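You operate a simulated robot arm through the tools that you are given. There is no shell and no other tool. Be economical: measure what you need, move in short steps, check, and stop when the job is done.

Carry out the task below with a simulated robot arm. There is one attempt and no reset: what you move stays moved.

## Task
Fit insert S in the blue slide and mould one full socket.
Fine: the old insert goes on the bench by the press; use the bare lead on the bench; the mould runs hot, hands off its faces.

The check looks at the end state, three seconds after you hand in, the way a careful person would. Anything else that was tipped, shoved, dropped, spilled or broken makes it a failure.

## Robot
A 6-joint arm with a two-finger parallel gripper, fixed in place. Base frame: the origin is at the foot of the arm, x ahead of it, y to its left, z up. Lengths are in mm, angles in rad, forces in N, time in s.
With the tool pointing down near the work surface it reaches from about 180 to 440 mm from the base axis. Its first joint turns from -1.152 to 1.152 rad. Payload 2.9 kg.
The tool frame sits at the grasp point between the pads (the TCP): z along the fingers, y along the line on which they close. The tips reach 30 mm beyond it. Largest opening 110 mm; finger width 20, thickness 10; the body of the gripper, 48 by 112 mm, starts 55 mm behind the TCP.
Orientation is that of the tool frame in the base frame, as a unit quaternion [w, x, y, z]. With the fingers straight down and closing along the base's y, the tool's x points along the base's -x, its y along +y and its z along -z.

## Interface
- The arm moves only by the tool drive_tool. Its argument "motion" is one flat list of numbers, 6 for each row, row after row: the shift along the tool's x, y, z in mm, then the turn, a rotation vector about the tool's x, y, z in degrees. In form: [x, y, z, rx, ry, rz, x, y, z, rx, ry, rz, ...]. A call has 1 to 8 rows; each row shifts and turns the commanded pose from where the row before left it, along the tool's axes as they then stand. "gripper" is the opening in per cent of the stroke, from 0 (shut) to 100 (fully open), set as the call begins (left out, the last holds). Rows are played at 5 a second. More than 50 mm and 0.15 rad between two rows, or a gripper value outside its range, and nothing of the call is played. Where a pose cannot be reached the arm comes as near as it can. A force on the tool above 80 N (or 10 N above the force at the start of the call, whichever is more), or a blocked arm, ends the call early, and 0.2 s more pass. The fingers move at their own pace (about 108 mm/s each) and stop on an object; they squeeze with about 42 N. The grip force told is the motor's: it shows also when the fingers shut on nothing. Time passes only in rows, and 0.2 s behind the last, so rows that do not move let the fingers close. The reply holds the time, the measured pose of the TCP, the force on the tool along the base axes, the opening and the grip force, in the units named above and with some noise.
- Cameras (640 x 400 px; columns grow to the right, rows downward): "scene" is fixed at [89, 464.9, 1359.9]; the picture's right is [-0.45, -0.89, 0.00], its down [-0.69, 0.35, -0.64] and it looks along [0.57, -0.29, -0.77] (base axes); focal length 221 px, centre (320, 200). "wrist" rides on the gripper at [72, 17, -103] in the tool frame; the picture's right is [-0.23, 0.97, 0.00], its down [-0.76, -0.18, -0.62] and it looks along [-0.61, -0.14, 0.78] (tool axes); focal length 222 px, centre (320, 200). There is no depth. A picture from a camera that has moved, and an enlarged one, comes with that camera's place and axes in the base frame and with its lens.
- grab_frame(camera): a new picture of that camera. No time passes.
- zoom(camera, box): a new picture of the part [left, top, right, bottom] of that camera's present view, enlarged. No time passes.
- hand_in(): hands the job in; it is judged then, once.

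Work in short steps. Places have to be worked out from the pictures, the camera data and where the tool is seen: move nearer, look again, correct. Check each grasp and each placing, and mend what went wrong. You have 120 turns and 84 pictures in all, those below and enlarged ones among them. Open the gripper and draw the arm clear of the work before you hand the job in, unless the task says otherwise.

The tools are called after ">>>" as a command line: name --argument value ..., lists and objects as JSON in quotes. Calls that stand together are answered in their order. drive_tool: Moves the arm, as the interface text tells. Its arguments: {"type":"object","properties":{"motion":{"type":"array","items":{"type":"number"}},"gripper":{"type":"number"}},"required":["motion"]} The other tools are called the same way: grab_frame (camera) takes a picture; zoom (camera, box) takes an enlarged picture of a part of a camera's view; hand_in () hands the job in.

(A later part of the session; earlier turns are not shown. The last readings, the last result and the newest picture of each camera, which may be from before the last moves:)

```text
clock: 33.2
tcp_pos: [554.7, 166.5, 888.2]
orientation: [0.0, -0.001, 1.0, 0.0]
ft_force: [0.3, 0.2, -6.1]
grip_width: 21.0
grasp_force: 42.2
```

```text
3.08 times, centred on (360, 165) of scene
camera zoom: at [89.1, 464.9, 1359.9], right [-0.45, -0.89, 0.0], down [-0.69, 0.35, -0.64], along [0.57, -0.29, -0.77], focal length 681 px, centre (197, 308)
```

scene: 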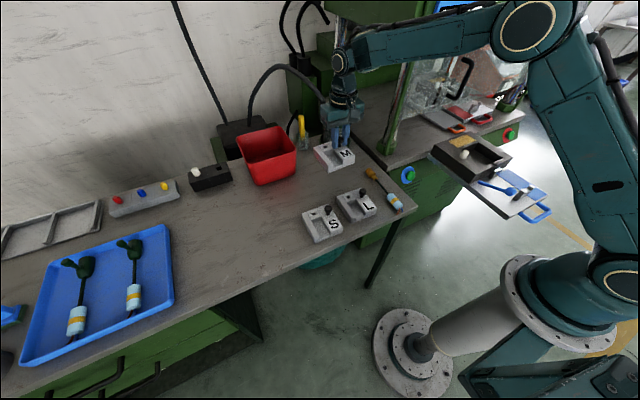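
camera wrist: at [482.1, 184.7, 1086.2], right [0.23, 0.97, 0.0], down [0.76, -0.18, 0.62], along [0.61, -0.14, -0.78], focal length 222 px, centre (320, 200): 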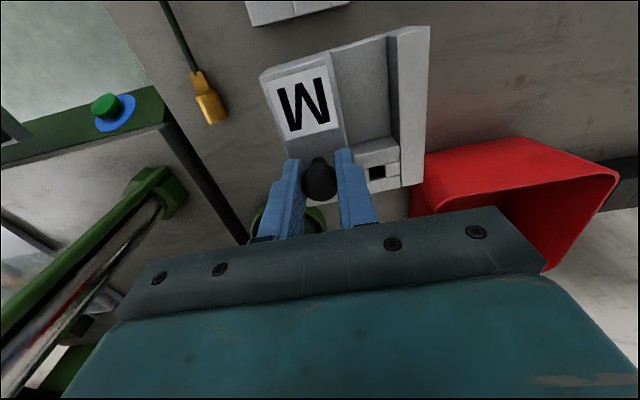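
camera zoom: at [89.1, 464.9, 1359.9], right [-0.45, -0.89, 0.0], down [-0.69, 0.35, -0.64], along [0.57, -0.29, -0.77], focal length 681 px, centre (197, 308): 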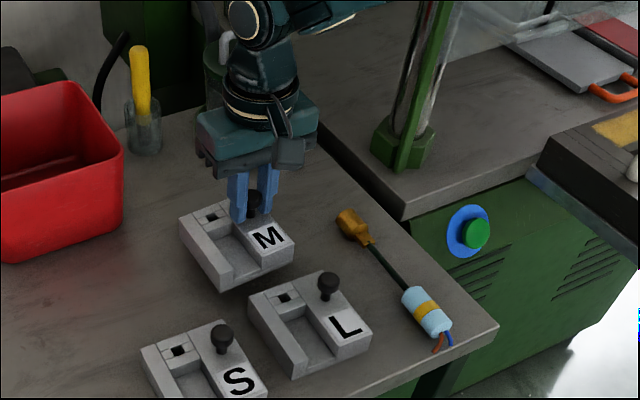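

>>> drive_tool --motion '[0, 0, 3, 0, 0, 0, 0, 0, 3, 0, 0, 0, 0, 0, 3, 0, 0, 0, 0, 0, 3, 0, 0, 0, 0, 0, 2, 0, 0, 0, 0, 0, 2, 0, 0, 0]'

```text
clock: 34.6
tcp_pos: [554.5, 167.1, 871.1]
orientation: [0.0, 0.0, 1.0, 0.0]
ft_force: [0.6, 1.0, -5.3]
grip_width: 21.2
grasp_force: 42.1
```

>>> drive_tool --motion '[0, 0, 2, 0, 0, 0, 0, 0, 2, 0, 0, 0, 0, 0, 1.5, 0, 0, 0, 0, 0, 1.5, 0, 0, 0]'

```text
clock: 35.6
tcp_pos: [554.7, 166.8, 863.4]
orientation: [0.0, 0.0, 1.0, 0.0]
ft_force: [0.8, 0.9, -5.9]
grip_width: 21.2
grasp_force: 42.3
```

>>> drive_tool --motion '[0, 0, 1.5, 0, 0, 0, 0, 0, 1, 0, 0, 0, 0, 0, 1, 0, 0, 0, 0, 0, 1, 0, 0, 0]'

```text
clock: 36.6
tcp_pos: [555.0, 166.3, 860.6]
orientation: [0.0, 0.0, 1.0, -0.001]
ft_force: [2.0, -3.2, 7.2]
grip_width: 21.1
grasp_force: 41.8
```

Contact felt at z≈861 (force sign flipped). M is on the bench; I release and rise.

>>> drive_tool --motion '[0, 0, -0.5, 0, 0, 0, 0, 0, 0, 0, 0, 0]' --gripper 40

>>> drive_tool --motion '[0, 0, -20, 0, 0, 0, 0, 0, -40, 0, 0, 0, 0, 0, -40, 0, 0, 0]'

>>> zoom --camera "scene" --box '[290, 100, 430, 250]'

```text
clock: 37.2
tcp_pos: [553.3, 167.9, 860.3]
orientation: [-0.001, 0.0, 1.0, 0.0]
ft_force: [0.6, 0.4, 1.7]
grip_width: 44.1
grasp_force: 0.1
```

```text
clock: 38.0
tcp_pos: [556.1, 165.8, 959.6]
orientation: [0.0, 0.0, 1.0, 0.001]
ft_force: [-0.3, 0.5, -0.5]
grip_width: 43.9
grasp_force: 0.0
```

```text
2.67 times, centred on (360, 175) of scene
camera zoom: at [89.0, 464.9, 1359.9], right [-0.45, -0.89, 0.0], down [-0.69, 0.35, -0.64], along [0.57, -0.29, -0.77], focal length 590 px, centre (213, 267)
```

zoom: 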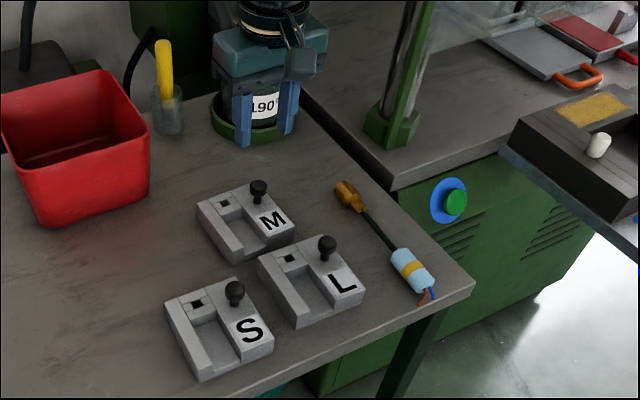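

M stands well on the bench. Now I move above S's knob (estimate (428,268)) at z≈960 and look.

>>> drive_tool --motion '[32, 26, 0, 0, 0, 0, 32, 26, 0, 0, 0, 0, 32, 26, 0, 0, 0, 0, 32, 24, 0, 0, 0, 0]'

>>> grab_frame --camera "wrist"

```text
clock: 39.0
tcp_pos: [426.3, 268.3, 958.2]
orientation: [0.0, 0.0, 1.0, 0.001]
ft_force: [0.4, 0.7, 0.5]
grip_width: 44.2
grasp_force: 0.0
```

```text
37 pictures are left
camera wrist: at [354.6, 286.4, 1061.6], right [0.23, 0.97, 0.0], down [0.76, -0.18, 0.62], along [0.61, -0.14, -0.78], focal length 222 px, centre (320, 200)
```

wrist: 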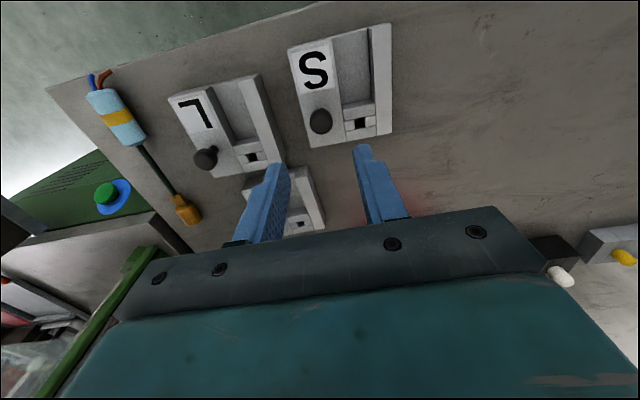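

S's knob comes out at (427.5,271), head centre z≈850. I shift and descend to z≈890, then look to refine.

>>> drive_tool --motion '[-1.5, 2.5, 25, 0, 0, 0, 0, 0, 25, 0, 0, 0, 0, 0, 18, 0, 0, 0]'

>>> grab_frame --camera "wrist"

```text
clock: 39.8
tcp_pos: [428.0, 270.7, 892.7]
orientation: [0.0, 0.0, 1.0, 0.0]
ft_force: [-0.3, 0.3, -0.3]
grip_width: 44.2
grasp_force: 0.0
```

```text
36 pictures are left
camera wrist: at [355.5, 289.9, 995.1], right [0.23, 0.97, 0.0], down [0.76, -0.18, 0.62], along [0.61, -0.14, -0.78], focal length 222 px, centre (320, 200)
```

wrist: 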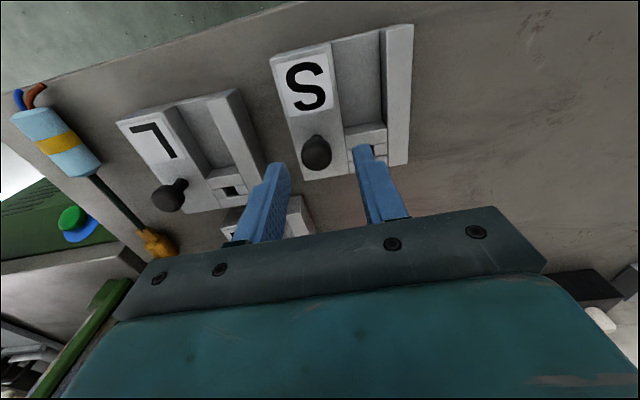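

Aligned within ~1.5 mm. Descend 30 mm in steps and close on the knob.

>>> drive_tool --motion '[1, 0, 14, 0, 0, 0, 0, 0, 8, 0, 0, 0, 0, 0, 5, 0, 0, 0, 0, 0, 2.5, 0, 0, 0]'

>>> drive_tool --motion '[0, 0, 0, 0, 0, 0, 0, 0, 0, 0, 0, 0, 0, 0, 0, 0, 0, 0]' --gripper 0

>>> grab_frame --camera "wrist"

```text
clock: 40.8
tcp_pos: [425.6, 271.9, 863.4]
orientation: [0.001, 0.0, 1.0, -0.001]
ft_force: [-0.6, 0.1, -1.2]
grip_width: 43.7
grasp_force: 0.1
```

```text
clock: 41.6
tcp_pos: [426.2, 270.6, 863.2]
orientation: [0.001, -0.001, 1.0, 0.0]
ft_force: [-0.1, -1.6, -0.1]
grip_width: 20.9
grasp_force: 41.8
```

```text
35 pictures are left
camera wrist: at [354.1, 289.3, 966.2], right [0.23, 0.97, 0.0], down [0.76, -0.18, 0.62], along [0.61, -0.14, -0.78], focal length 222 px, centre (320, 200)
```

wrist: 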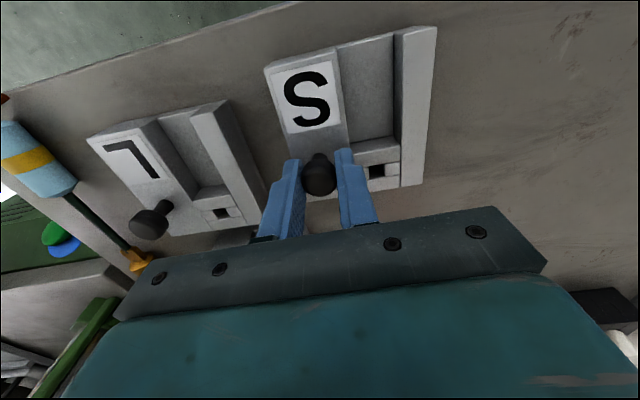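

Gripped. Slow lift off the bench.

>>> drive_tool --motion '[0, 0, -1, 0, 0, 0, 0, 0, -2, 0, 0, 0, 0, 0, -3, 0, 0, 0, 0, 0, -4, 0, 0, 0, 0, 0, -5, 0, 0, 0, 0, 0, -6, 0, 0, 0, 0, 0, -6, 0, 0, 0, 0, 0, -4, 0, 0, 0]'

>>> drive_tool --motion '[0, 0, -5, 0, 0, 0, 0, 0, -10, 0, 0, 0, 0, 0, -14, 0, 0, 0, 0, 0, -15, 0, 0, 0, 0, 0, -15, 0, 0, 0, 0, 0, -14, 0, 0, 0, 0, 0, -10, 0, 0, 0, 0, 0, -5, 0, 0, 0]'

>>> zoom --camera "wrist" --box '[220, 0, 460, 200]'

```text
clock: 43.4
tcp_pos: [427.8, 272.2, 894.8]
orientation: [0.0, 0.0, 1.0, 0.0]
ft_force: [-0.1, -0.1, -4.9]
grip_width: 21.0
grasp_force: 42.2
```

```text
clock: 45.2
tcp_pos: [426.2, 270.4, 983.4]
orientation: [0.0, 0.0, 1.0, 0.001]
ft_force: [-0.3, 0.6, -5.4]
grip_width: 20.9
grasp_force: 41.9
```

```text
2.00 times, centred on (340, 100) of wrist
camera zoom: at [354.4, 288.7, 1085.5], right [0.23, 0.97, 0.0], down [0.76, -0.18, 0.62], along [0.61, -0.14, -0.78], focal length 444 px, centre (280, 400)
```

zoom: 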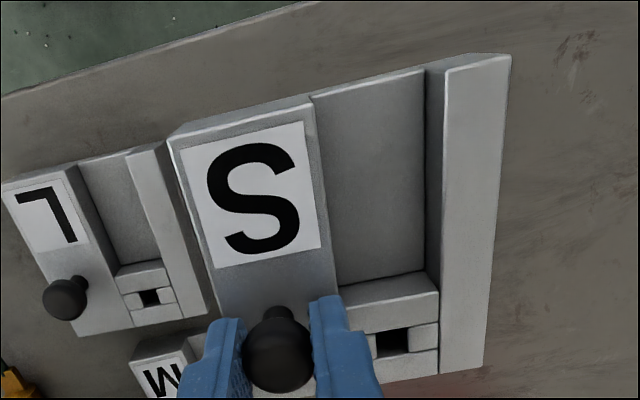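

S hangs level with the same offset in the gripper as M had (within ~1 mm). I carry it to above the slide pocket.

>>> drive_tool --motion '[0, -8, 0, 0, 0, 0, 0, -16, 0, 0, 0, 0, 1, -22, 0, 0, 0, 0, 1, -26, 0, 0, 0, 0, 1, -26, 0, 0, 0, 0, 1, -26, 0, 0, 0, 0, 1, -26, 0, 0, 0, 0, 1, -22, 0, 0, 0, 0]'

>>> drive_tool --motion '[1, -20, 0, 0, 0, 0, 1, -26, 0, 0, 0, 0, 1, -28, 0, 0, 0, 0, 1, -28, 0, 0, 0, 0, 1, -28, 0, 0, 0, 0, 1, -28, 0, 0, 0, 0, 1, -28, 0, 0, 0, 0, 1, -20, 0, 0, 0, 0]'

>>> drive_tool --motion '[1, -20, 0, 0, 0, 0, 1, -26, 0, 0, 0, 0, 1, -28, 0, 0, 0, 0, 1, -28, 0, 0, 0, 0, 1, -28, 0, 0, 0, 0, 1, -26, 0, 0, 0, 0, 1, -18, 0, 0, 0, 0, 1, -10, 0, 0, 0, 0]'

```text
clock: 47.0
tcp_pos: [420.7, 97.3, 981.6]
orientation: [0.0, 0.0, 1.0, 0.0]
ft_force: [-0.1, 0.3, -5.9]
grip_width: 20.9
grasp_force: 42.0
```

```text
clock: 48.8
tcp_pos: [414.2, -105.9, 982.0]
orientation: [-0.001, 0.0, 1.0, 0.0]
ft_force: [-0.4, -0.1, -5.3]
grip_width: 21.3
grasp_force: 41.6
```

```text
clock: 50.6
tcp_pos: [405.4, -291.4, 983.0]
orientation: [0.0, 0.0, 1.0, 0.0]
ft_force: [0.3, 0.2, -5.3]
grip_width: 21.0
grasp_force: 42.0
```

>>> drive_tool --motion '[0.5, -10, 0, 0, 0, 0, 0.5, -15, 5, 0, 0, 0, 0.5, -15, 8, 0, 0, 0, 0.3, -10, 10, 0, 0, 0, 0, -5, 10, 0, 0, 0, 0, -1.5, 8, 0, 0, 0, 0, 0, 4, 0, 0, 0, 0, 0, 0, 0, 0, 0]'

>>> zoom --camera "wrist" --box '[200, 0, 500, 220]'

>>> zoom --camera "scene" --box '[440, 110, 540, 190]'

```text
clock: 52.4
tcp_pos: [403.2, -345.9, 937.6]
orientation: [0.001, 0.0, 1.0, 0.0]
ft_force: [-0.1, -1.6, -5.7]
grip_width: 20.8
grasp_force: 42.3
```

```text
1.82 times, centred on (350, 110) of wrist
camera zoom: at [330.8, -328.1, 1040.2], right [0.23, 0.97, 0.0], down [0.76, -0.18, 0.62], along [0.61, -0.14, -0.78], focal length 404 px, centre (266, 364)
```

zoom: 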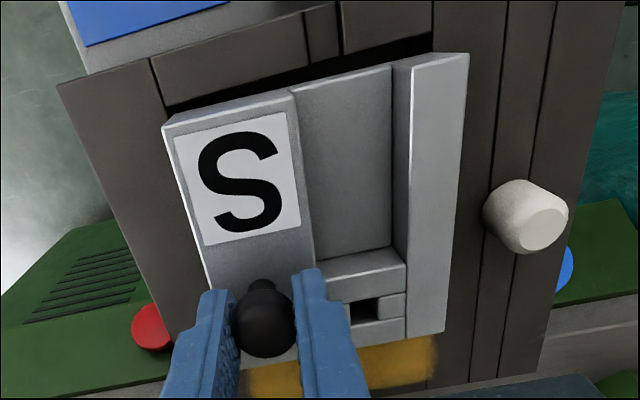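

```text
5.00 times, centred on (490, 150) of scene
camera zoom: at [89.1, 464.8, 1359.9], right [-0.45, -0.89, 0.0], down [-0.69, 0.35, -0.64], along [0.57, -0.29, -0.77], focal length 1106 px, centre (-530, 450)
```

zoom: 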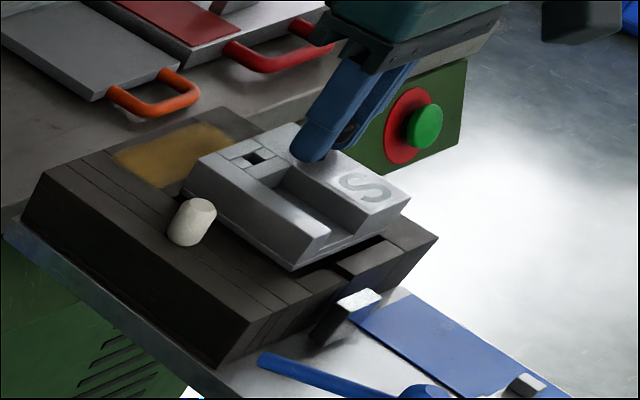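

S appears yawed about 2.5° relative to the pocket. I correct the yaw (-2.5° about tool z), shift +2 mm x, lower to z≈912 (bottom still above the pocket rim) and check the gaps.

>>> drive_tool --motion '[0, 0, 0, 0, 0, -2.5, -2, 0, 1, 0, 0, 0, 0, 0, 1, 0, 0, 0, 0, 0, 0, 0, 0, 0]'

>>> zoom --camera "wrist" --box '[220, 0, 460, 200]'

```text
clock: 53.4
tcp_pos: [406.4, -346.2, 935.3]
orientation: [0.0, -0.023, 1.0, -0.001]
ft_force: [0.0, 0.0, -5.9]
grip_width: 21.1
grasp_force: 41.5
```

```text
2.00 times, centred on (340, 100) of wrist
camera zoom: at [332.0, -332.0, 1038.1], right [0.18, 0.98, 0.0], down [0.77, -0.14, 0.62], along [0.61, -0.11, -0.78], focal length 444 px, centre (280, 400)
```

zoom: 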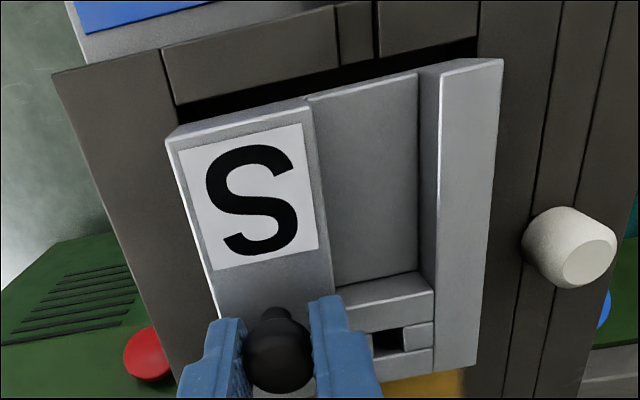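

Yaw now matches the mould edges, and position agrees to ~1 mm with where M sat. I nudge +0.8/+0.5 mm and lower in 1 mm steps, watching the force.

>>> drive_tool --motion '[-0.8, 0.5, 1, 0, 0, 0, 0, 0, 1, 0, 0, 0, 0, 0, 1, 0, 0, 0, 0, 0, 1, 0, 0, 0, 0, 0, 0, 0, 0, 0]'

```text
clock: 54.6
tcp_pos: [406.2, -347.3, 930.7]
orientation: [0.0, -0.022, 1.0, -0.001]
ft_force: [-5.5, 1.8, -3.8]
grip_width: 21.0
grasp_force: 41.5
```

A -5.5 N force along x says S touches the rear wall; I shift 1.5 mm back toward -x and continue.

>>> drive_tool --motion '[1.5, 0, 0, 0, 0, 0, 0, 0, 1, 0, 0, 0, 0, 0, 1, 0, 0, 0, 0, 0, 0, 0, 0, 0]'

```text
clock: 55.6
tcp_pos: [404.7, -348.5, 930.6]
orientation: [0.001, -0.022, 1.0, -0.001]
ft_force: [1.7, 1.7, 4.5]
grip_width: 21.1
grasp_force: 41.8
```

>>> zoom --camera "wrist" --box '[240, 0, 440, 200]'

>>> zoom --camera "scene" --box '[450, 120, 520, 180]'

```text
2.00 times, centred on (340, 100) of wrist
camera zoom: at [332.0, -332.8, 1033.1], right [0.18, 0.98, 0.0], down [0.77, -0.14, 0.62], along [0.61, -0.12, -0.78], focal length 444 px, centre (280, 400)
```

zoom: 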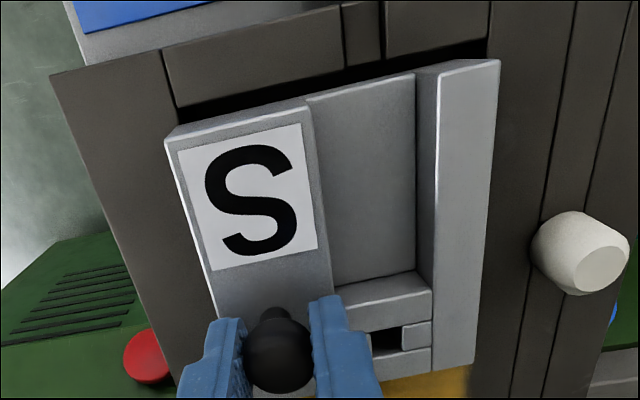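

```text
6.67 times, centred on (485, 150) of scene
camera zoom: at [89.0, 465.0, 1359.9], right [-0.45, -0.89, 0.0], down [-0.69, 0.35, -0.64], along [0.57, -0.29, -0.77], focal length 1475 px, centre (-780, 533)
```

zoom: 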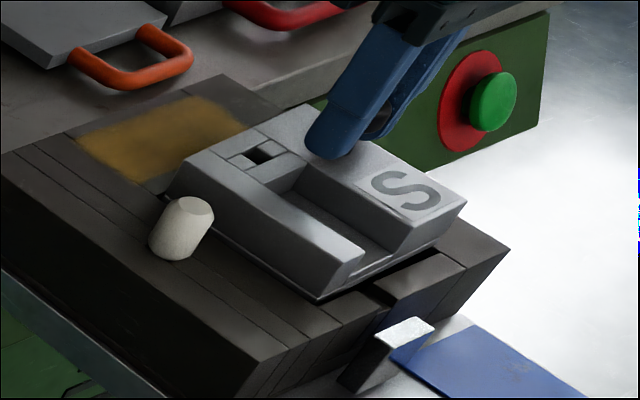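

The wrist view suggests S sits ~3 mm too far to -y relative to the pocket (pocket y≈-366.6…-274). I lift 2 mm, shift +2.5 mm in y, and lower again.

>>> drive_tool --motion '[0, 0, -2.5, 0, 0, 0, 0, 2.5, 0, 0, 0, 0, 0, 0, 1, 0, 0, 0, 0, 0, 1, 0, 0, 0, 0, 0, 1, 0, 0, 0, 0, 0, 1, 0, 0, 0, 0, 0, 0, 0, 0, 0]'

```text
clock: 57.2
tcp_pos: [404.5, -344.8, 928.3]
orientation: [-0.001, -0.022, 1.0, 0.001]
ft_force: [-0.2, 0.3, -4.9]
grip_width: 20.9
grasp_force: 42.1
```

It goes lower now (928.3) with no reaction force. Continue.

>>> drive_tool --motion '[0, 0, 1, 0, 0, 0, 0, 0, 1, 0, 0, 0, 0, 0, 1, 0, 0, 0, 0, 0, 1, 0, 0, 0, 0, 0, 1, 0, 0, 0, 0, 0, 0, 0, 0, 0]'

```text
clock: 58.6
tcp_pos: [404.0, -344.4, 923.1]
orientation: [0.0, -0.022, 1.0, -0.001]
ft_force: [0.1, -0.9, -5.9]
grip_width: 20.8
grasp_force: 42.4
```

S is sliding into the pocket freely (923, still full weight in hand). I go on down.

>>> drive_tool --motion '[0, 0, 2, 0, 0, 0, 0, 0, 2, 0, 0, 0, 0, 0, 2, 0, 0, 0, 0, 0, 2, 0, 0, 0, 0, 0, 2, 0, 0, 0, 0, 0, 2, 0, 0, 0, 0, 0, 2, 0, 0, 0, 0, 0, 0, 0, 0, 0]'

```text
clock: 60.4
tcp_pos: [405.1, -345.6, 907.4]
orientation: [0.0, -0.022, 1.0, 0.0]
ft_force: [-1.5, -0.9, 0.4]
grip_width: 20.9
grasp_force: 42.1
```

>>> drive_tool --motion '[0, 0, 1, 0, 0, 0, 0, 0, 1, 0, 0, 0, 0, 0, 1, 0, 0, 0, 0, 0, 0, 0, 0, 0]'

>>> zoom --camera "scene" --box '[450, 120, 520, 180]'

```text
clock: 61.4
tcp_pos: [404.0, -344.7, 905.6]
orientation: [0.0, -0.021, 1.0, 0.001]
ft_force: [-1.1, -2.3, 1.2]
grip_width: 20.5
grasp_force: 41.8
```

```text
6.67 times, centred on (485, 150) of scene
camera zoom: at [89.0, 464.8, 1359.9], right [-0.45, -0.89, 0.0], down [-0.69, 0.35, -0.64], along [0.57, -0.29, -0.77], focal length 1475 px, centre (-780, 533)
```

zoom: 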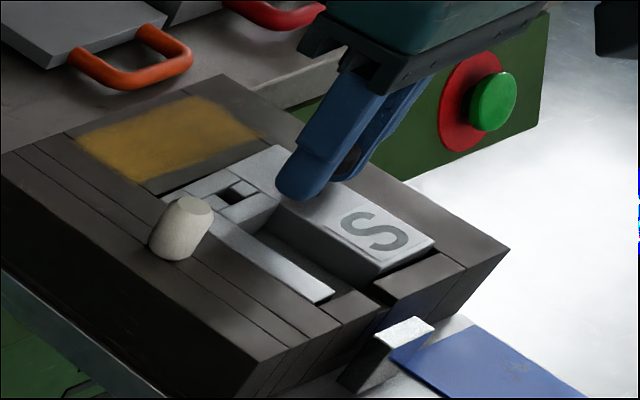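

S is almost flush. I press down gently a bit more, then release so it settles.

>>> drive_tool --motion '[0, 0, 1, 0, 0, 0, 0, 0, 1, 0, 0, 0, 0, 0, 1, 0, 0, 0, 0, 0, 0, 0, 0, 0]'

>>> drive_tool --motion '[0, 0, 0, 0, 0, 0, 0, 0, 0, 0, 0, 0]' --gripper 35

>>> drive_tool --motion '[0, 0, -20, 0, 0, 0, 0, 0, -30, 0, 0, 0, 0, 0, -40, 0, 0, 0, 0, 0, 0, 0, 0, 2.5]'

>>> zoom --camera "wrist" --box '[220, 0, 480, 190]'

>>> zoom --camera "scene" --box '[445, 125, 515, 180]'

```text
clock: 62.4
tcp_pos: [404.0, -345.7, 902.5]
orientation: [0.001, -0.02, 1.0, -0.001]
ft_force: [-1.3, -9.1, 2.4]
grip_width: 20.9
grasp_force: 42.4
```

```text
clock: 63.0
tcp_pos: [404.9, -344.3, 901.9]
orientation: [0.0, -0.022, 1.0, -0.001]
ft_force: [0.2, 0.5, -0.1]
grip_width: 38.6
grasp_force: 0.1
```

```text
clock: 64.0
tcp_pos: [403.8, -344.6, 992.0]
orientation: [0.0, 0.0, 1.0, 0.0]
ft_force: [1.0, -0.9, 0.4]
grip_width: 38.6
grasp_force: 0.0
```

```text
2.11 times, centred on (350, 95) of wrist
camera zoom: at [332.5, -326.8, 1095.5], right [0.23, 0.97, 0.0], down [0.76, -0.18, 0.62], along [0.61, -0.14, -0.78], focal length 468 px, centre (257, 421)
```

zoom: 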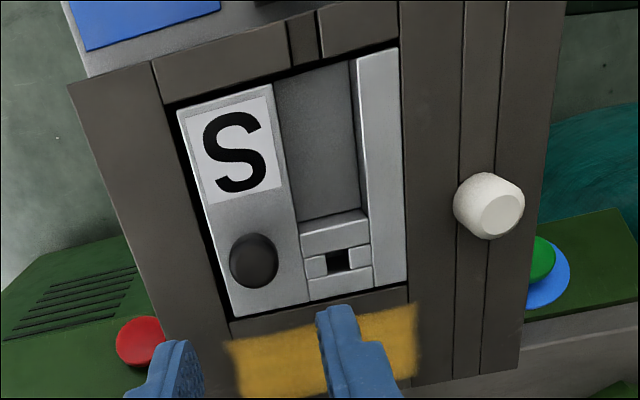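

```text
7.27 times, centred on (480, 152) of scene
camera zoom: at [89.0, 464.9, 1359.9], right [-0.45, -0.89, 0.0], down [-0.69, 0.35, -0.64], along [0.57, -0.29, -0.77], focal length 1609 px, centre (-844, 546)
```

zoom: 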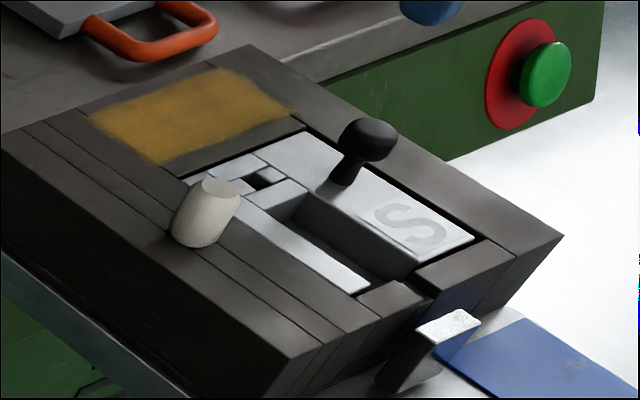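

S sits flush and fully inside the pocket. Now the lead: I move above it (about (430,45,960)) for a close look.

>>> drive_tool --motion '[0, 45, 0, 0, 0, 0, -3, 48, 0, 0, 0, 0, -3, 48, 0, 0, 0, 0, -3, 48, 0, 0, 0, 0, -3, 48, 4, 0, 0, 0, -3, 48, 8, 0, 0, 0, -3, 48, 8, 0, 0, 0, -3, 47, 10, 0, 0, 0]'

>>> grab_frame --camera "wrist"

```text
clock: 65.8
tcp_pos: [424.2, 37.1, 962.2]
orientation: [0.0, 0.001, 1.0, 0.0]
ft_force: [-0.4, 0.1, -0.4]
grip_width: 38.6
grasp_force: 0.1
```

```text
25 pictures are left
camera wrist: at [352.5, 55.6, 1066.2], right [0.23, 0.97, 0.0], down [0.76, -0.18, 0.62], along [0.61, -0.14, -0.78], focal length 222 px, centre (320, 200)
```

wrist: 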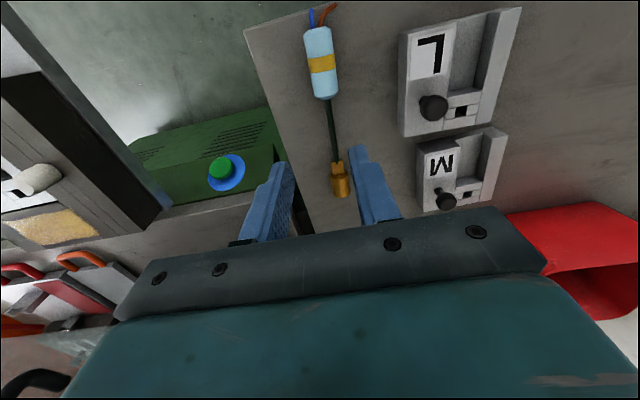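

The lead lies along x (yaw ≈ -3.7°): handle x 356–416, cable to 496, terminal to ~553, y≈41–54. I'll grip the handle at (390,49), rotated to match, lowering first to z≈870.

>>> drive_tool --motion '[17, 6, 0, 0, 0, 0, 17, 6, 30, 0, 0, 0, 0, 0, 40, 0, 0, 0, 0, 0, 20, 0, 0, 3.7, 0, 0, 0, 0, 0, 0]' --gripper 45

>>> grab_frame --camera "wrist"

```text
clock: 67.0
tcp_pos: [388.8, 46.9, 872.5]
orientation: [0.0, 0.033, 0.999, 0.0]
ft_force: [-0.5, 0.2, 1.1]
grip_width: 49.4
grasp_force: 0.1
```

```text
24 pictures are left
camera wrist: at [317.6, 70.2, 974.7], right [0.29, 0.96, 0.0], down [0.75, -0.23, 0.62], along [0.6, -0.18, -0.78], focal length 222 px, centre (320, 200)
```

wrist: 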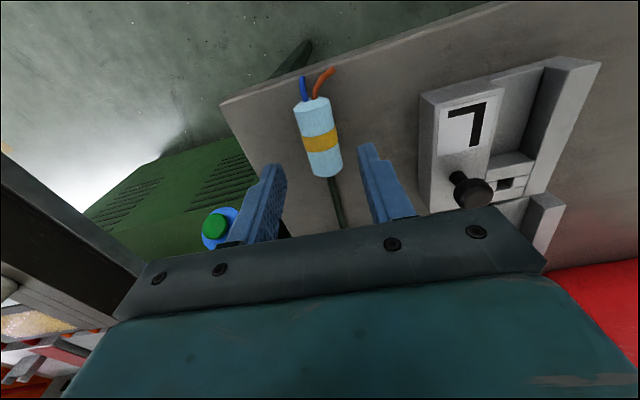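

The handle axis is at y≈50 here, so I shift +3 mm in y, add 1.5° yaw and lower to z≈836, then close.

>>> drive_tool --motion '[0, 3, 8, 0, 0, 1.5, 0, 0, 12, 0, 0, 0, 0, 0, 10, 0, 0, 0, 0, 0, 5, 0, 0, 0, 0, 0, 2, 0, 0, 0]'

>>> drive_tool --motion '[0, 0, 0, 0, 0, 0, 0, 0, 0, 0, 0, 0, 0, 0, 0, 0, 0, 0]' --gripper 0

```text
clock: 68.2
tcp_pos: [391.3, 48.6, 835.8]
orientation: [0.0, 0.044, 0.999, 0.0]
ft_force: [-0.7, 0.5, 0.2]
grip_width: 49.6
grasp_force: 0.1
```

```text
clock: 69.0
tcp_pos: [390.2, 48.8, 836.1]
orientation: [0.0, 0.045, 0.999, 0.0]
ft_force: [-1.0, 1.5, -0.4]
grip_width: 24.2
grasp_force: 41.9
```

Gripped at 24 mm. I lift slowly to see how the cable behaves.

>>> drive_tool --motion '[0, 0, -2, 0, 0, 0, 0, 0, -5, 0, 0, 0, 0, 0, -10, 0, 0, 0, 0, 0, -15, 0, 0, 0, 0, 0, -15, 0, 0, 0, 0, 0, -15, 0, 0, 0, 0, 0, -15, 0, 0, 0, 0, 0, -8, 0, 0, 0]'

>>> grab_frame --camera "wrist"

>>> zoom --camera "scene" --box '[320, 100, 460, 230]'

```text
clock: 70.8
tcp_pos: [392.4, 49.2, 920.5]
orientation: [0.0, 0.045, 0.999, 0.0]
ft_force: [-0.5, 0.0, -0.4]
grip_width: 23.9
grasp_force: 42.3
```

```text
23 pictures are left
camera wrist: at [321.5, 74.8, 1024.8], right [0.31, 0.95, 0.0], down [0.74, -0.25, 0.62], along [0.59, -0.2, -0.78], focal length 222 px, centre (320, 200)
```

wrist: 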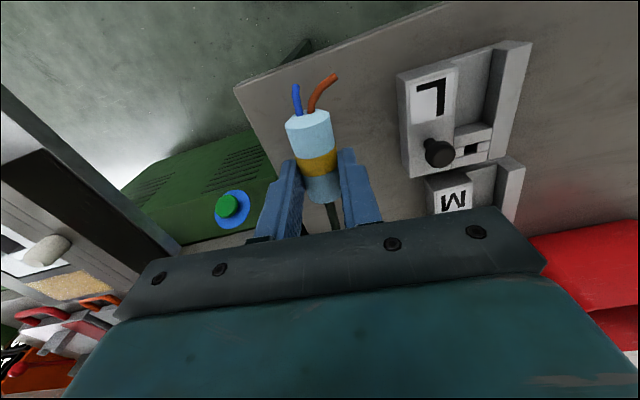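

```text
3.08 times, centred on (390, 165) of scene
camera zoom: at [89.0, 464.9, 1359.9], right [-0.45, -0.89, 0.0], down [-0.69, 0.35, -0.64], along [0.57, -0.29, -0.77], focal length 681 px, centre (105, 308)
```

zoom: 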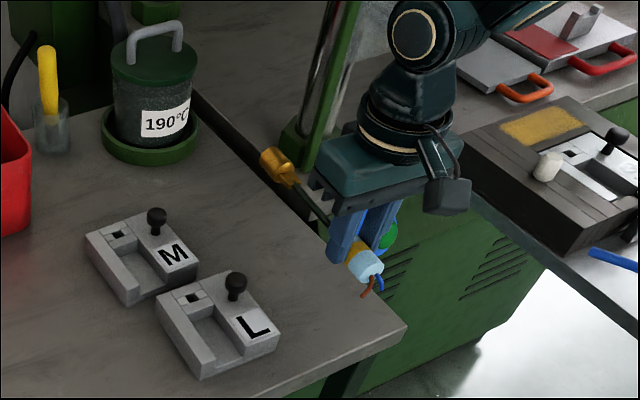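

The lead is rigid, level and held parallel to the pads. I rotate back to zero yaw, raise, and carry it toward the slide (target grip point ≈(241,-309)), staying at z≈965.

>>> drive_tool --motion '[0, 0, -15, 0, 0, -2.6, 0, 0, -20, 0, 0, -2.6, 10, -10, -10, 0, 0, 0, 15, -30, 0, 0, 0, 0, 15, -35, 0, 0, 0, 0, 15, -35, 0, 0, 0, 0, 15, -35, 0, 0, 0, 0, 15, -35, 0, 0, 0, 0]'

>>> drive_tool --motion '[12, -30, 0, 0, 0, 0, 14, -35, 0, 0, 0, 0, 14, -35, 0, 0, 0, 0, 14, -35, 0, 0, 0, 0, 9, -28, 0, 0, 0, 0, 3, -15, 0, 0, 0, 0, 0, 0, 0, 0, 0, 0]'

>>> grab_frame --camera "scene"

>>> grab_frame --camera "wrist"

```text
clock: 72.6
tcp_pos: [306.5, -128.7, 964.6]
orientation: [-0.001, 0.0, 1.0, 0.0]
ft_force: [0.3, -0.1, -0.9]
grip_width: 23.9
grasp_force: 42.0
```

```text
clock: 74.2
tcp_pos: [241.0, -308.2, 965.4]
orientation: [0.0, 0.0, 1.0, 0.0]
ft_force: [-0.3, -0.2, -0.3]
grip_width: 24.1
grasp_force: 41.9
```

```text
21 pictures are left
```

scene: 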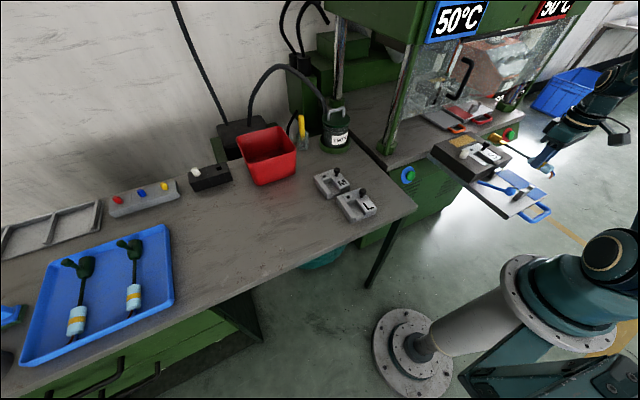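

```text
20 pictures are left
camera wrist: at [168.6, -290.7, 1068.3], right [0.23, 0.97, 0.0], down [0.76, -0.18, 0.62], along [0.61, -0.14, -0.78], focal length 222 px, centre (320, 200)
```

wrist: 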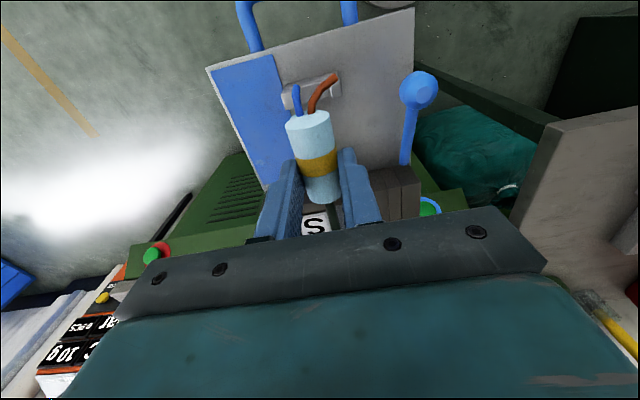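

>>> zoom --camera "scene" --box '[440, 110, 570, 220]'

```text
3.64 times, centred on (505, 165) of scene
camera zoom: at [89.0, 464.9, 1359.9], right [-0.45, -0.89, 0.0], down [-0.69, 0.35, -0.64], along [0.57, -0.29, -0.77], focal length 804 px, centre (-353, 327)
```

zoom: 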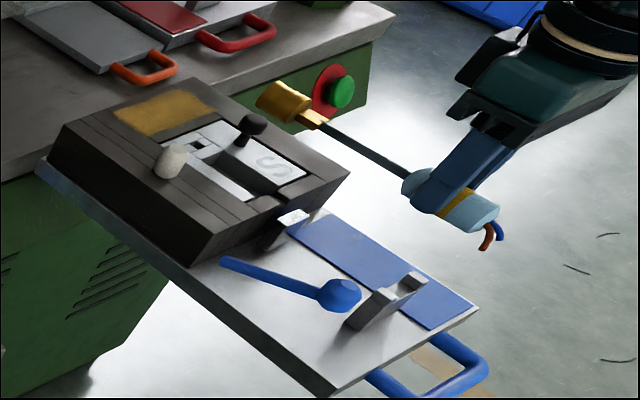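

Terminal tip is at x≈390 now; trough spans x≈341–406, y≈-310. I move +4 mm in x, y -1, and lower to TCP z≈908 (lead just above the mould) and check.

>>> drive_tool --motion '[-4, -1, 10, 0, 0, 0, 0, 0, 15, 0, 0, 0, 0, 0, 15, 0, 0, 0, 0, 0, 12, 0, 0, 0, 0, 0, 5, 0, 0, 0, 0, 0, 0, 0, 0, 0]'

>>> zoom --camera "scene" --box '[445, 120, 565, 220]'

>>> zoom --camera "wrist" --box '[240, 60, 440, 260]'

```text
clock: 75.6
tcp_pos: [244.7, -309.8, 909.7]
orientation: [0.0, 0.0, 1.0, -0.001]
ft_force: [0.1, 0.2, -0.3]
grip_width: 23.7
grasp_force: 42.3
```

```text
4.00 times, centred on (505, 170) of scene
camera zoom: at [89.0, 464.9, 1359.9], right [-0.45, -0.89, 0.0], down [-0.69, 0.35, -0.64], along [0.57, -0.29, -0.77], focal length 885 px, centre (-420, 320)
```

zoom: 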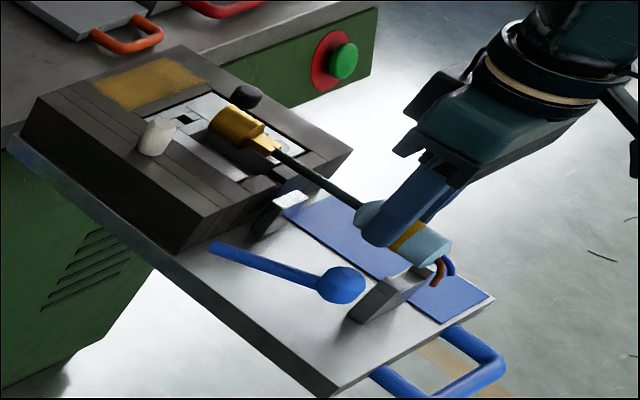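

```text
2.00 times, centred on (340, 160) of wrist
camera zoom: at [172.3, -291.3, 1012.3], right [0.23, 0.97, 0.0], down [0.76, -0.18, 0.62], along [0.61, -0.14, -0.78], focal length 444 px, centre (280, 280)
```

zoom: 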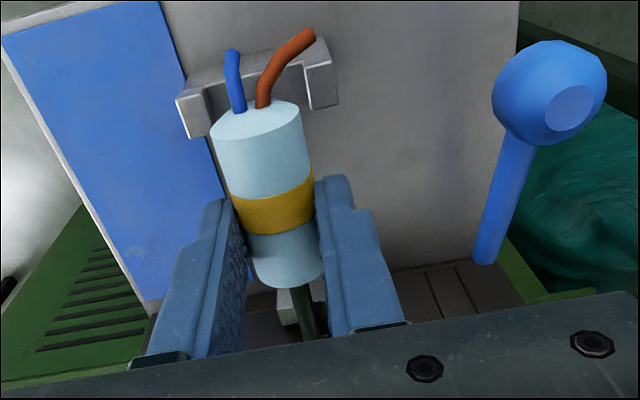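

Terminal lines up over the trough and the handle over the rear bracket. I lower in 3 mm steps watching the force.

>>> drive_tool --motion '[0, 0, 3, 0, 0, 0, 0, 0, 3, 0, 0, 0, 0, 0, 3, 0, 0, 0, 0, 0, 3, 0, 0, 0, 0, 0, 3, 0, 0, 0, 0, 0, 0, 0, 0, 0]'

>>> zoom --camera "scene" --box '[455, 125, 545, 200]'

```text
clock: 77.0
tcp_pos: [244.9, -309.5, 893.9]
orientation: [0.001, 0.0, 1.0, 0.001]
ft_force: [-0.4, -0.6, -0.7]
grip_width: 24.1
grasp_force: 42.3
```

```text
5.33 times, centred on (500, 162) of scene
camera zoom: at [89.0, 464.9, 1359.9], right [-0.45, -0.89, 0.0], down [-0.69, 0.35, -0.64], along [0.57, -0.29, -0.77], focal length 1180 px, centre (-640, 400)
```

zoom: 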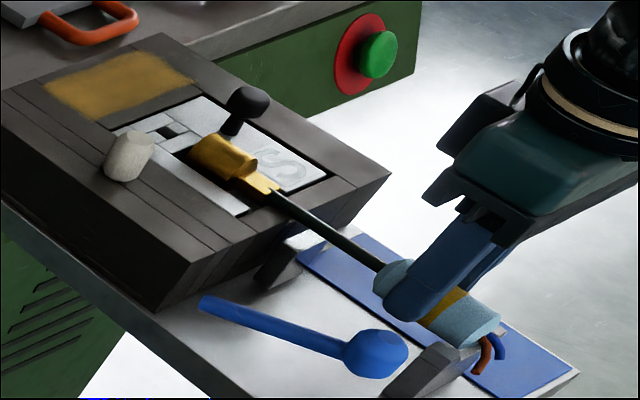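

>>> drive_tool --motion '[0, 0, 2, 0, 0, 0, 0, 0, 2, 0, 0, 0, 0, 0, 2, 0, 0, 0, 0, 0, 2, 0, 0, 0, 0, 0, 2, 0, 0, 0, 0, 0, 0, 0, 0, 0]'

```text
clock: 78.4
tcp_pos: [244.9, -309.2, 884.8]
orientation: [0.002, 0.0, 1.0, -0.001]
ft_force: [1.2, 1.7, 35.4]
grip_width: 23.9
grasp_force: 41.9
```

Contact (35 N) at z≈885. I ease up 2 mm and look at what touches.

>>> drive_tool --motion '[0, 0, -2, 0, 0, 0, 0, 0, -1, 0, 0, 0]'

>>> zoom --camera "scene" --box '[465, 130, 535, 190]'

>>> zoom --camera "wrist" --box '[240, 60, 440, 240]'

```text
clock: 79.0
tcp_pos: [244.1, -306.7, 884.5]
orientation: [-0.002, 0.001, 1.0, 0.002]
ft_force: [1.9, -2.7, -1.1]
grip_width: 24.0
grasp_force: 41.8
```

```text
6.67 times, centred on (500, 160) of scene
camera zoom: at [89.0, 464.8, 1359.9], right [-0.45, -0.89, 0.0], down [-0.69, 0.35, -0.64], along [0.57, -0.29, -0.77], focal length 1475 px, centre (-880, 467)
```

zoom: 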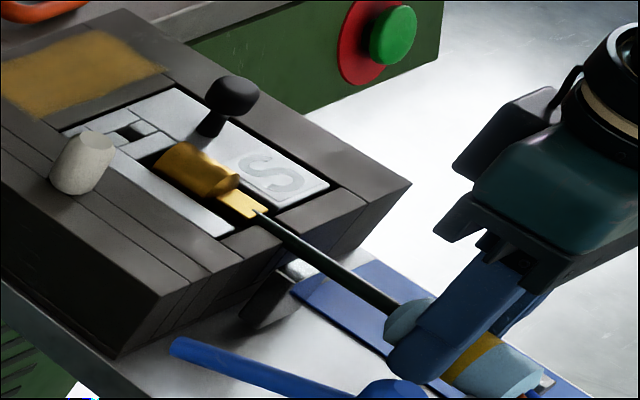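

```text
2.22 times, centred on (340, 150) of wrist
camera zoom: at [171.7, -289.4, 988.6], right [0.23, 0.97, 0.0], down [0.76, -0.18, 0.62], along [0.6, -0.14, -0.78], focal length 494 px, centre (276, 311)
```

zoom: 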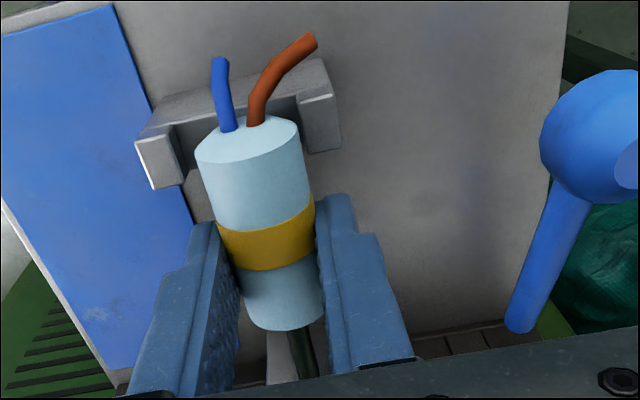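

The terminal lies in S's trough, cable through the notch, handle between the bracket's lugs. I lower 1 mm more and release gently.

>>> drive_tool --motion '[0, 0, 1, 0, 0, 0, 0, 0, 0.5, 0, 0, 0, 0, 0, 0, 0, 0, 0]'

>>> drive_tool --motion '[0, 0, 0, 0, 0, 0, 0, 0, 0, 0, 0, 0]' --gripper 36

>>> drive_tool --motion '[0, 0, -10, 0, 0, 0, 0, 0, -25, 0, 0, 0, 0, 0, -40, 0, 0, 0, 0, 0, -40, 0, 0, 0]'

>>> zoom --camera "scene" --box '[455, 125, 555, 215]'

>>> grab_frame --camera "wrist"

```text
clock: 79.8
tcp_pos: [245.2, -309.4, 884.9]
orientation: [0.0, 0.001, 1.0, 0.001]
ft_force: [0.0, -0.1, 0.2]
grip_width: 24.3
grasp_force: 41.9
```

```text
clock: 80.4
tcp_pos: [245.3, -307.4, 887.3]
orientation: [0.0, 0.0, 1.0, 0.001]
ft_force: [0.3, -0.3, 0.7]
grip_width: 39.7
grasp_force: 0.1
```

```text
clock: 81.4
tcp_pos: [244.9, -309.5, 998.8]
orientation: [0.0, -0.001, 1.0, 0.0]
ft_force: [0.2, -0.5, 0.0]
grip_width: 39.4
grasp_force: 0.0
```

```text
4.44 times, centred on (505, 170) of scene
camera zoom: at [89.0, 464.9, 1359.9], right [-0.45, -0.89, 0.0], down [-0.69, 0.35, -0.64], along [0.57, -0.29, -0.77], focal length 983 px, centre (-502, 333)
```

zoom: 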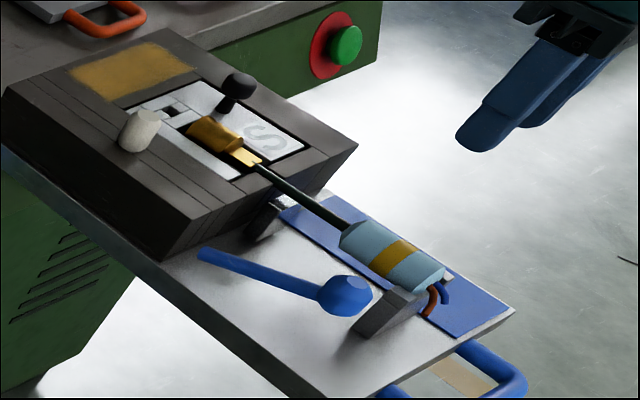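

```text
12 pictures are left
camera wrist: at [173.0, -290.9, 1102.5], right [0.23, 0.97, 0.0], down [0.76, -0.18, 0.62], along [0.61, -0.14, -0.78], focal length 222 px, centre (320, 200)
```

wrist: 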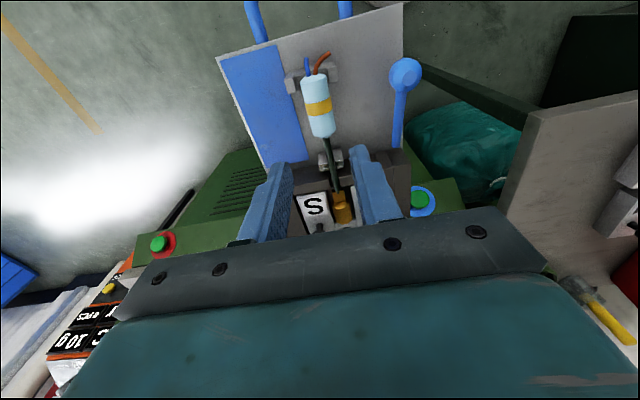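

The lead sits neatly: terminal in the trough, cable through the notch, handle in both forks. Before starting I try to read the notice card on the control cabinet, as it may state the shot for S.

>>> zoom --camera "scene" --box '[475, 15, 545, 70]'

```text
7.27 times, centred on (510, 42) of scene
camera zoom: at [89.0, 464.9, 1359.9], right [-0.45, -0.89, 0.0], down [-0.69, 0.35, -0.64], along [0.57, -0.29, -0.77], focal length 1609 px, centre (-1062, 1346)
```

zoom: 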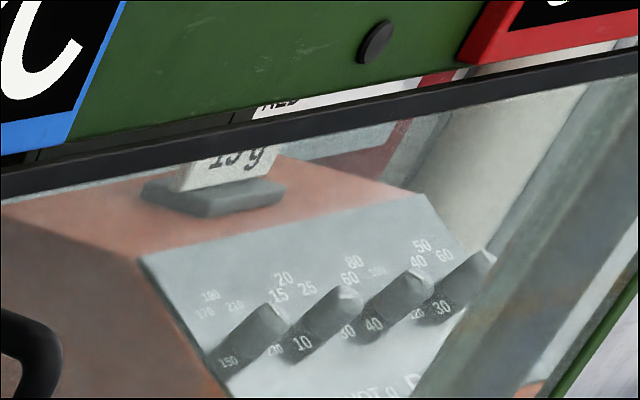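

The card's visible line reads "15 g" while the display shows shot 10 g, so I need to read the whole card. I raise clear of the slide, yaw toward the panel and tilt up to see it.

>>> drive_tool --motion '[0, 0, -40, 0, 0, 0, 0, 0, -40, 0, 0, 0, 0, 0, -20, 0, 0, 8, 0, 0, 0, 0, 0, 8, 0, 0, 0, 0, 0, 8, 0, 0, 0, 0, 0, 8, 0, 0, 0, 0, 0, 8, 0, 0, 0, 0, -8, 0]' --gripper 0

>>> drive_tool --motion '[0, 0, 0, 0, -8, 0, 0, 0, 0, 0, -8, 0, 0, 0, 0, 0, -8, 0, 0, 0, 0, 0, -8, 0, 0, 0, 0, 0, -8, 0]'

>>> grab_frame --camera "wrist"

```text
clock: 83.2
tcp_pos: [245.1, -308.0, 1099.5]
orientation: [0.066, 0.341, 0.937, -0.024]
ft_force: [0.1, 0.6, 0.4]
grip_width: 0.0
grasp_force: 37.8
```

```text
clock: 84.4
tcp_pos: [244.7, -309.1, 1100.2]
orientation: [0.382, 0.313, 0.858, -0.14]
ft_force: [-0.2, 0.7, -0.1]
grip_width: 0.3
grasp_force: 37.3
```

```text
10 pictures are left
camera wrist: at [159.3, -213.4, 1115.1], right [0.74, 0.65, 0.17], down [-0.08, -0.17, 0.98], along [0.67, -0.74, -0.07], focal length 222 px, centre (320, 200)
```

wrist: 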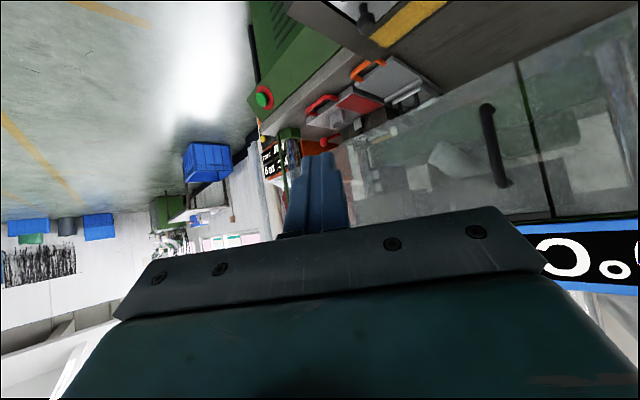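

The closed fingers hide the card; I roll 12° back about the tool axis so it shows beside them.

>>> drive_tool --motion '[0, 0, 0, 0, 0, -7, 0, 0, 0, 0, 0, -7, 0, 0, 0, 0, 0, 0]'

>>> zoom --camera "wrist" --box '[210, 130, 300, 220]'

```text
clock: 85.2
tcp_pos: [244.2, -308.8, 1101.1]
orientation: [0.363, 0.204, 0.891, -0.184]
ft_force: [0.4, 0.5, -0.5]
grip_width: 0.0
grasp_force: 37.7
```

```text
4.44 times, centred on (255, 175) of wrist
camera zoom: at [147.0, -226.8, 1114.1], right [0.63, 0.77, -0.01], down [0.05, -0.03, 1.0], along [0.77, -0.63, -0.06], focal length 987 px, centre (609, 311)
```

zoom: 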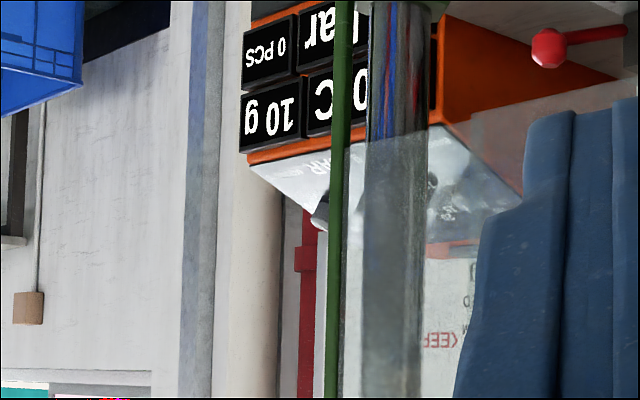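

>>> drive_tool --motion '[0, 0, 0, 0, 0, -8, 0, 0, 0, 0, 0, 0]'

>>> zoom --camera "wrist" --box '[220, 150, 290, 220]'

```text
clock: 85.8
tcp_pos: [244.6, -310.1, 1100.4]
orientation: [0.349, 0.142, 0.902, -0.209]
ft_force: [-0.1, -1.1, 0.4]
grip_width: 0.0
grasp_force: 37.9
```

```text
5.71 times, centred on (255, 185) of wrist
camera zoom: at [141.0, -235.2, 1114.5], right [0.56, 0.82, -0.12], down [0.12, 0.06, 0.99], along [0.82, -0.56, -0.07], focal length 1269 px, centre (691, 286)
```

zoom: 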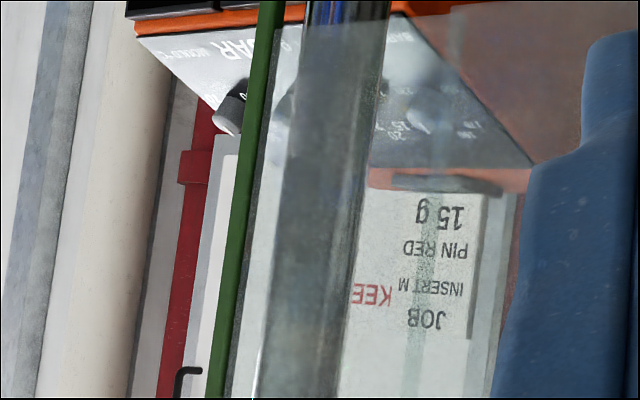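

The card reads "JOB: INSERT M, PIN RED, 15 g" – that describes the old M job, not this one. Panel is out of reach and set at 10 g, sensible for the smaller S; I leave pins alone. Now I undo the tilt/yaw to go and press the blue-ringed button at about (500,-151,738).

>>> drive_tool --motion '[0, 0, 0, 0, 0, 8, 0, 0, 0, 0, 0, 7, 0, 0, 0, 0, 0, 7, 0, 0, 0, 0, 8, 0, 0, 0, 0, 0, 8, 0, 0, 0, 0, 0, 8, 0, 0, 0, 0, 0, 8, 0, 0, 0, 0, 0, 8, 0]'

>>> drive_tool --motion '[0, 0, 0, 0, 8, 0, 0, 0, 0, 0, 0, -8, 0, 0, 0, 0, 0, -8, 0, 0, 0, 0, 0, -8, 0, 0, 0, 0, 0, -8, 0, 0, 0, 0, 0, -8]'

```text
clock: 87.6
tcp_pos: [244.7, -308.3, 1100.3]
orientation: [0.065, 0.34, 0.938, -0.023]
ft_force: [-0.2, -0.7, 0.2]
grip_width: 0.1
grasp_force: 37.9
```

```text
clock: 89.0
tcp_pos: [244.4, -308.6, 1101.5]
orientation: [0.0, -0.001, 1.0, -0.001]
ft_force: [0.4, 1.2, 1.0]
grip_width: 0.1
grasp_force: 37.7
```

Oriented straight down again. Now I go to about (330,-143,1000) and tilt 45° forward.

>>> drive_tool --motion '[-20, 42, 0, 0, 0, 0, -22, 42, 0, 0, 0, 0, -22, 42, 0, 0, 0, 0, -22, 40, 0, 0, 0, 0, 0, 0, 35, 0, 0, 0, 0, 0, 35, 0, 0, 0, 0, 0, 30, 0, 0, 0]'

>>> drive_tool --motion '[0, 0, 0, 0, -8, 0, 0, 0, 0, 0, -8, 0, 0, 0, 0, 0, -8, 0, 0, 0, 0, 0, -8, 0, 0, 0, 0, 0, -8, 0, 0, 0, 0, 0, -5, 0]'

```text
clock: 90.6
tcp_pos: [330.9, -142.3, 999.9]
orientation: [0.001, -0.001, 1.0, 0.0]
ft_force: [-0.1, 0.0, 1.0]
grip_width: 0.0
grasp_force: 38.0
```

```text
clock: 92.0
tcp_pos: [335.7, -145.8, 1002.2]
orientation: [0.382, 0.0, 0.924, 0.001]
ft_force: [0.8, 0.5, 0.0]
grip_width: 0.3
grasp_force: 37.1
out of reach, approached as far as the arm can: row 6
```

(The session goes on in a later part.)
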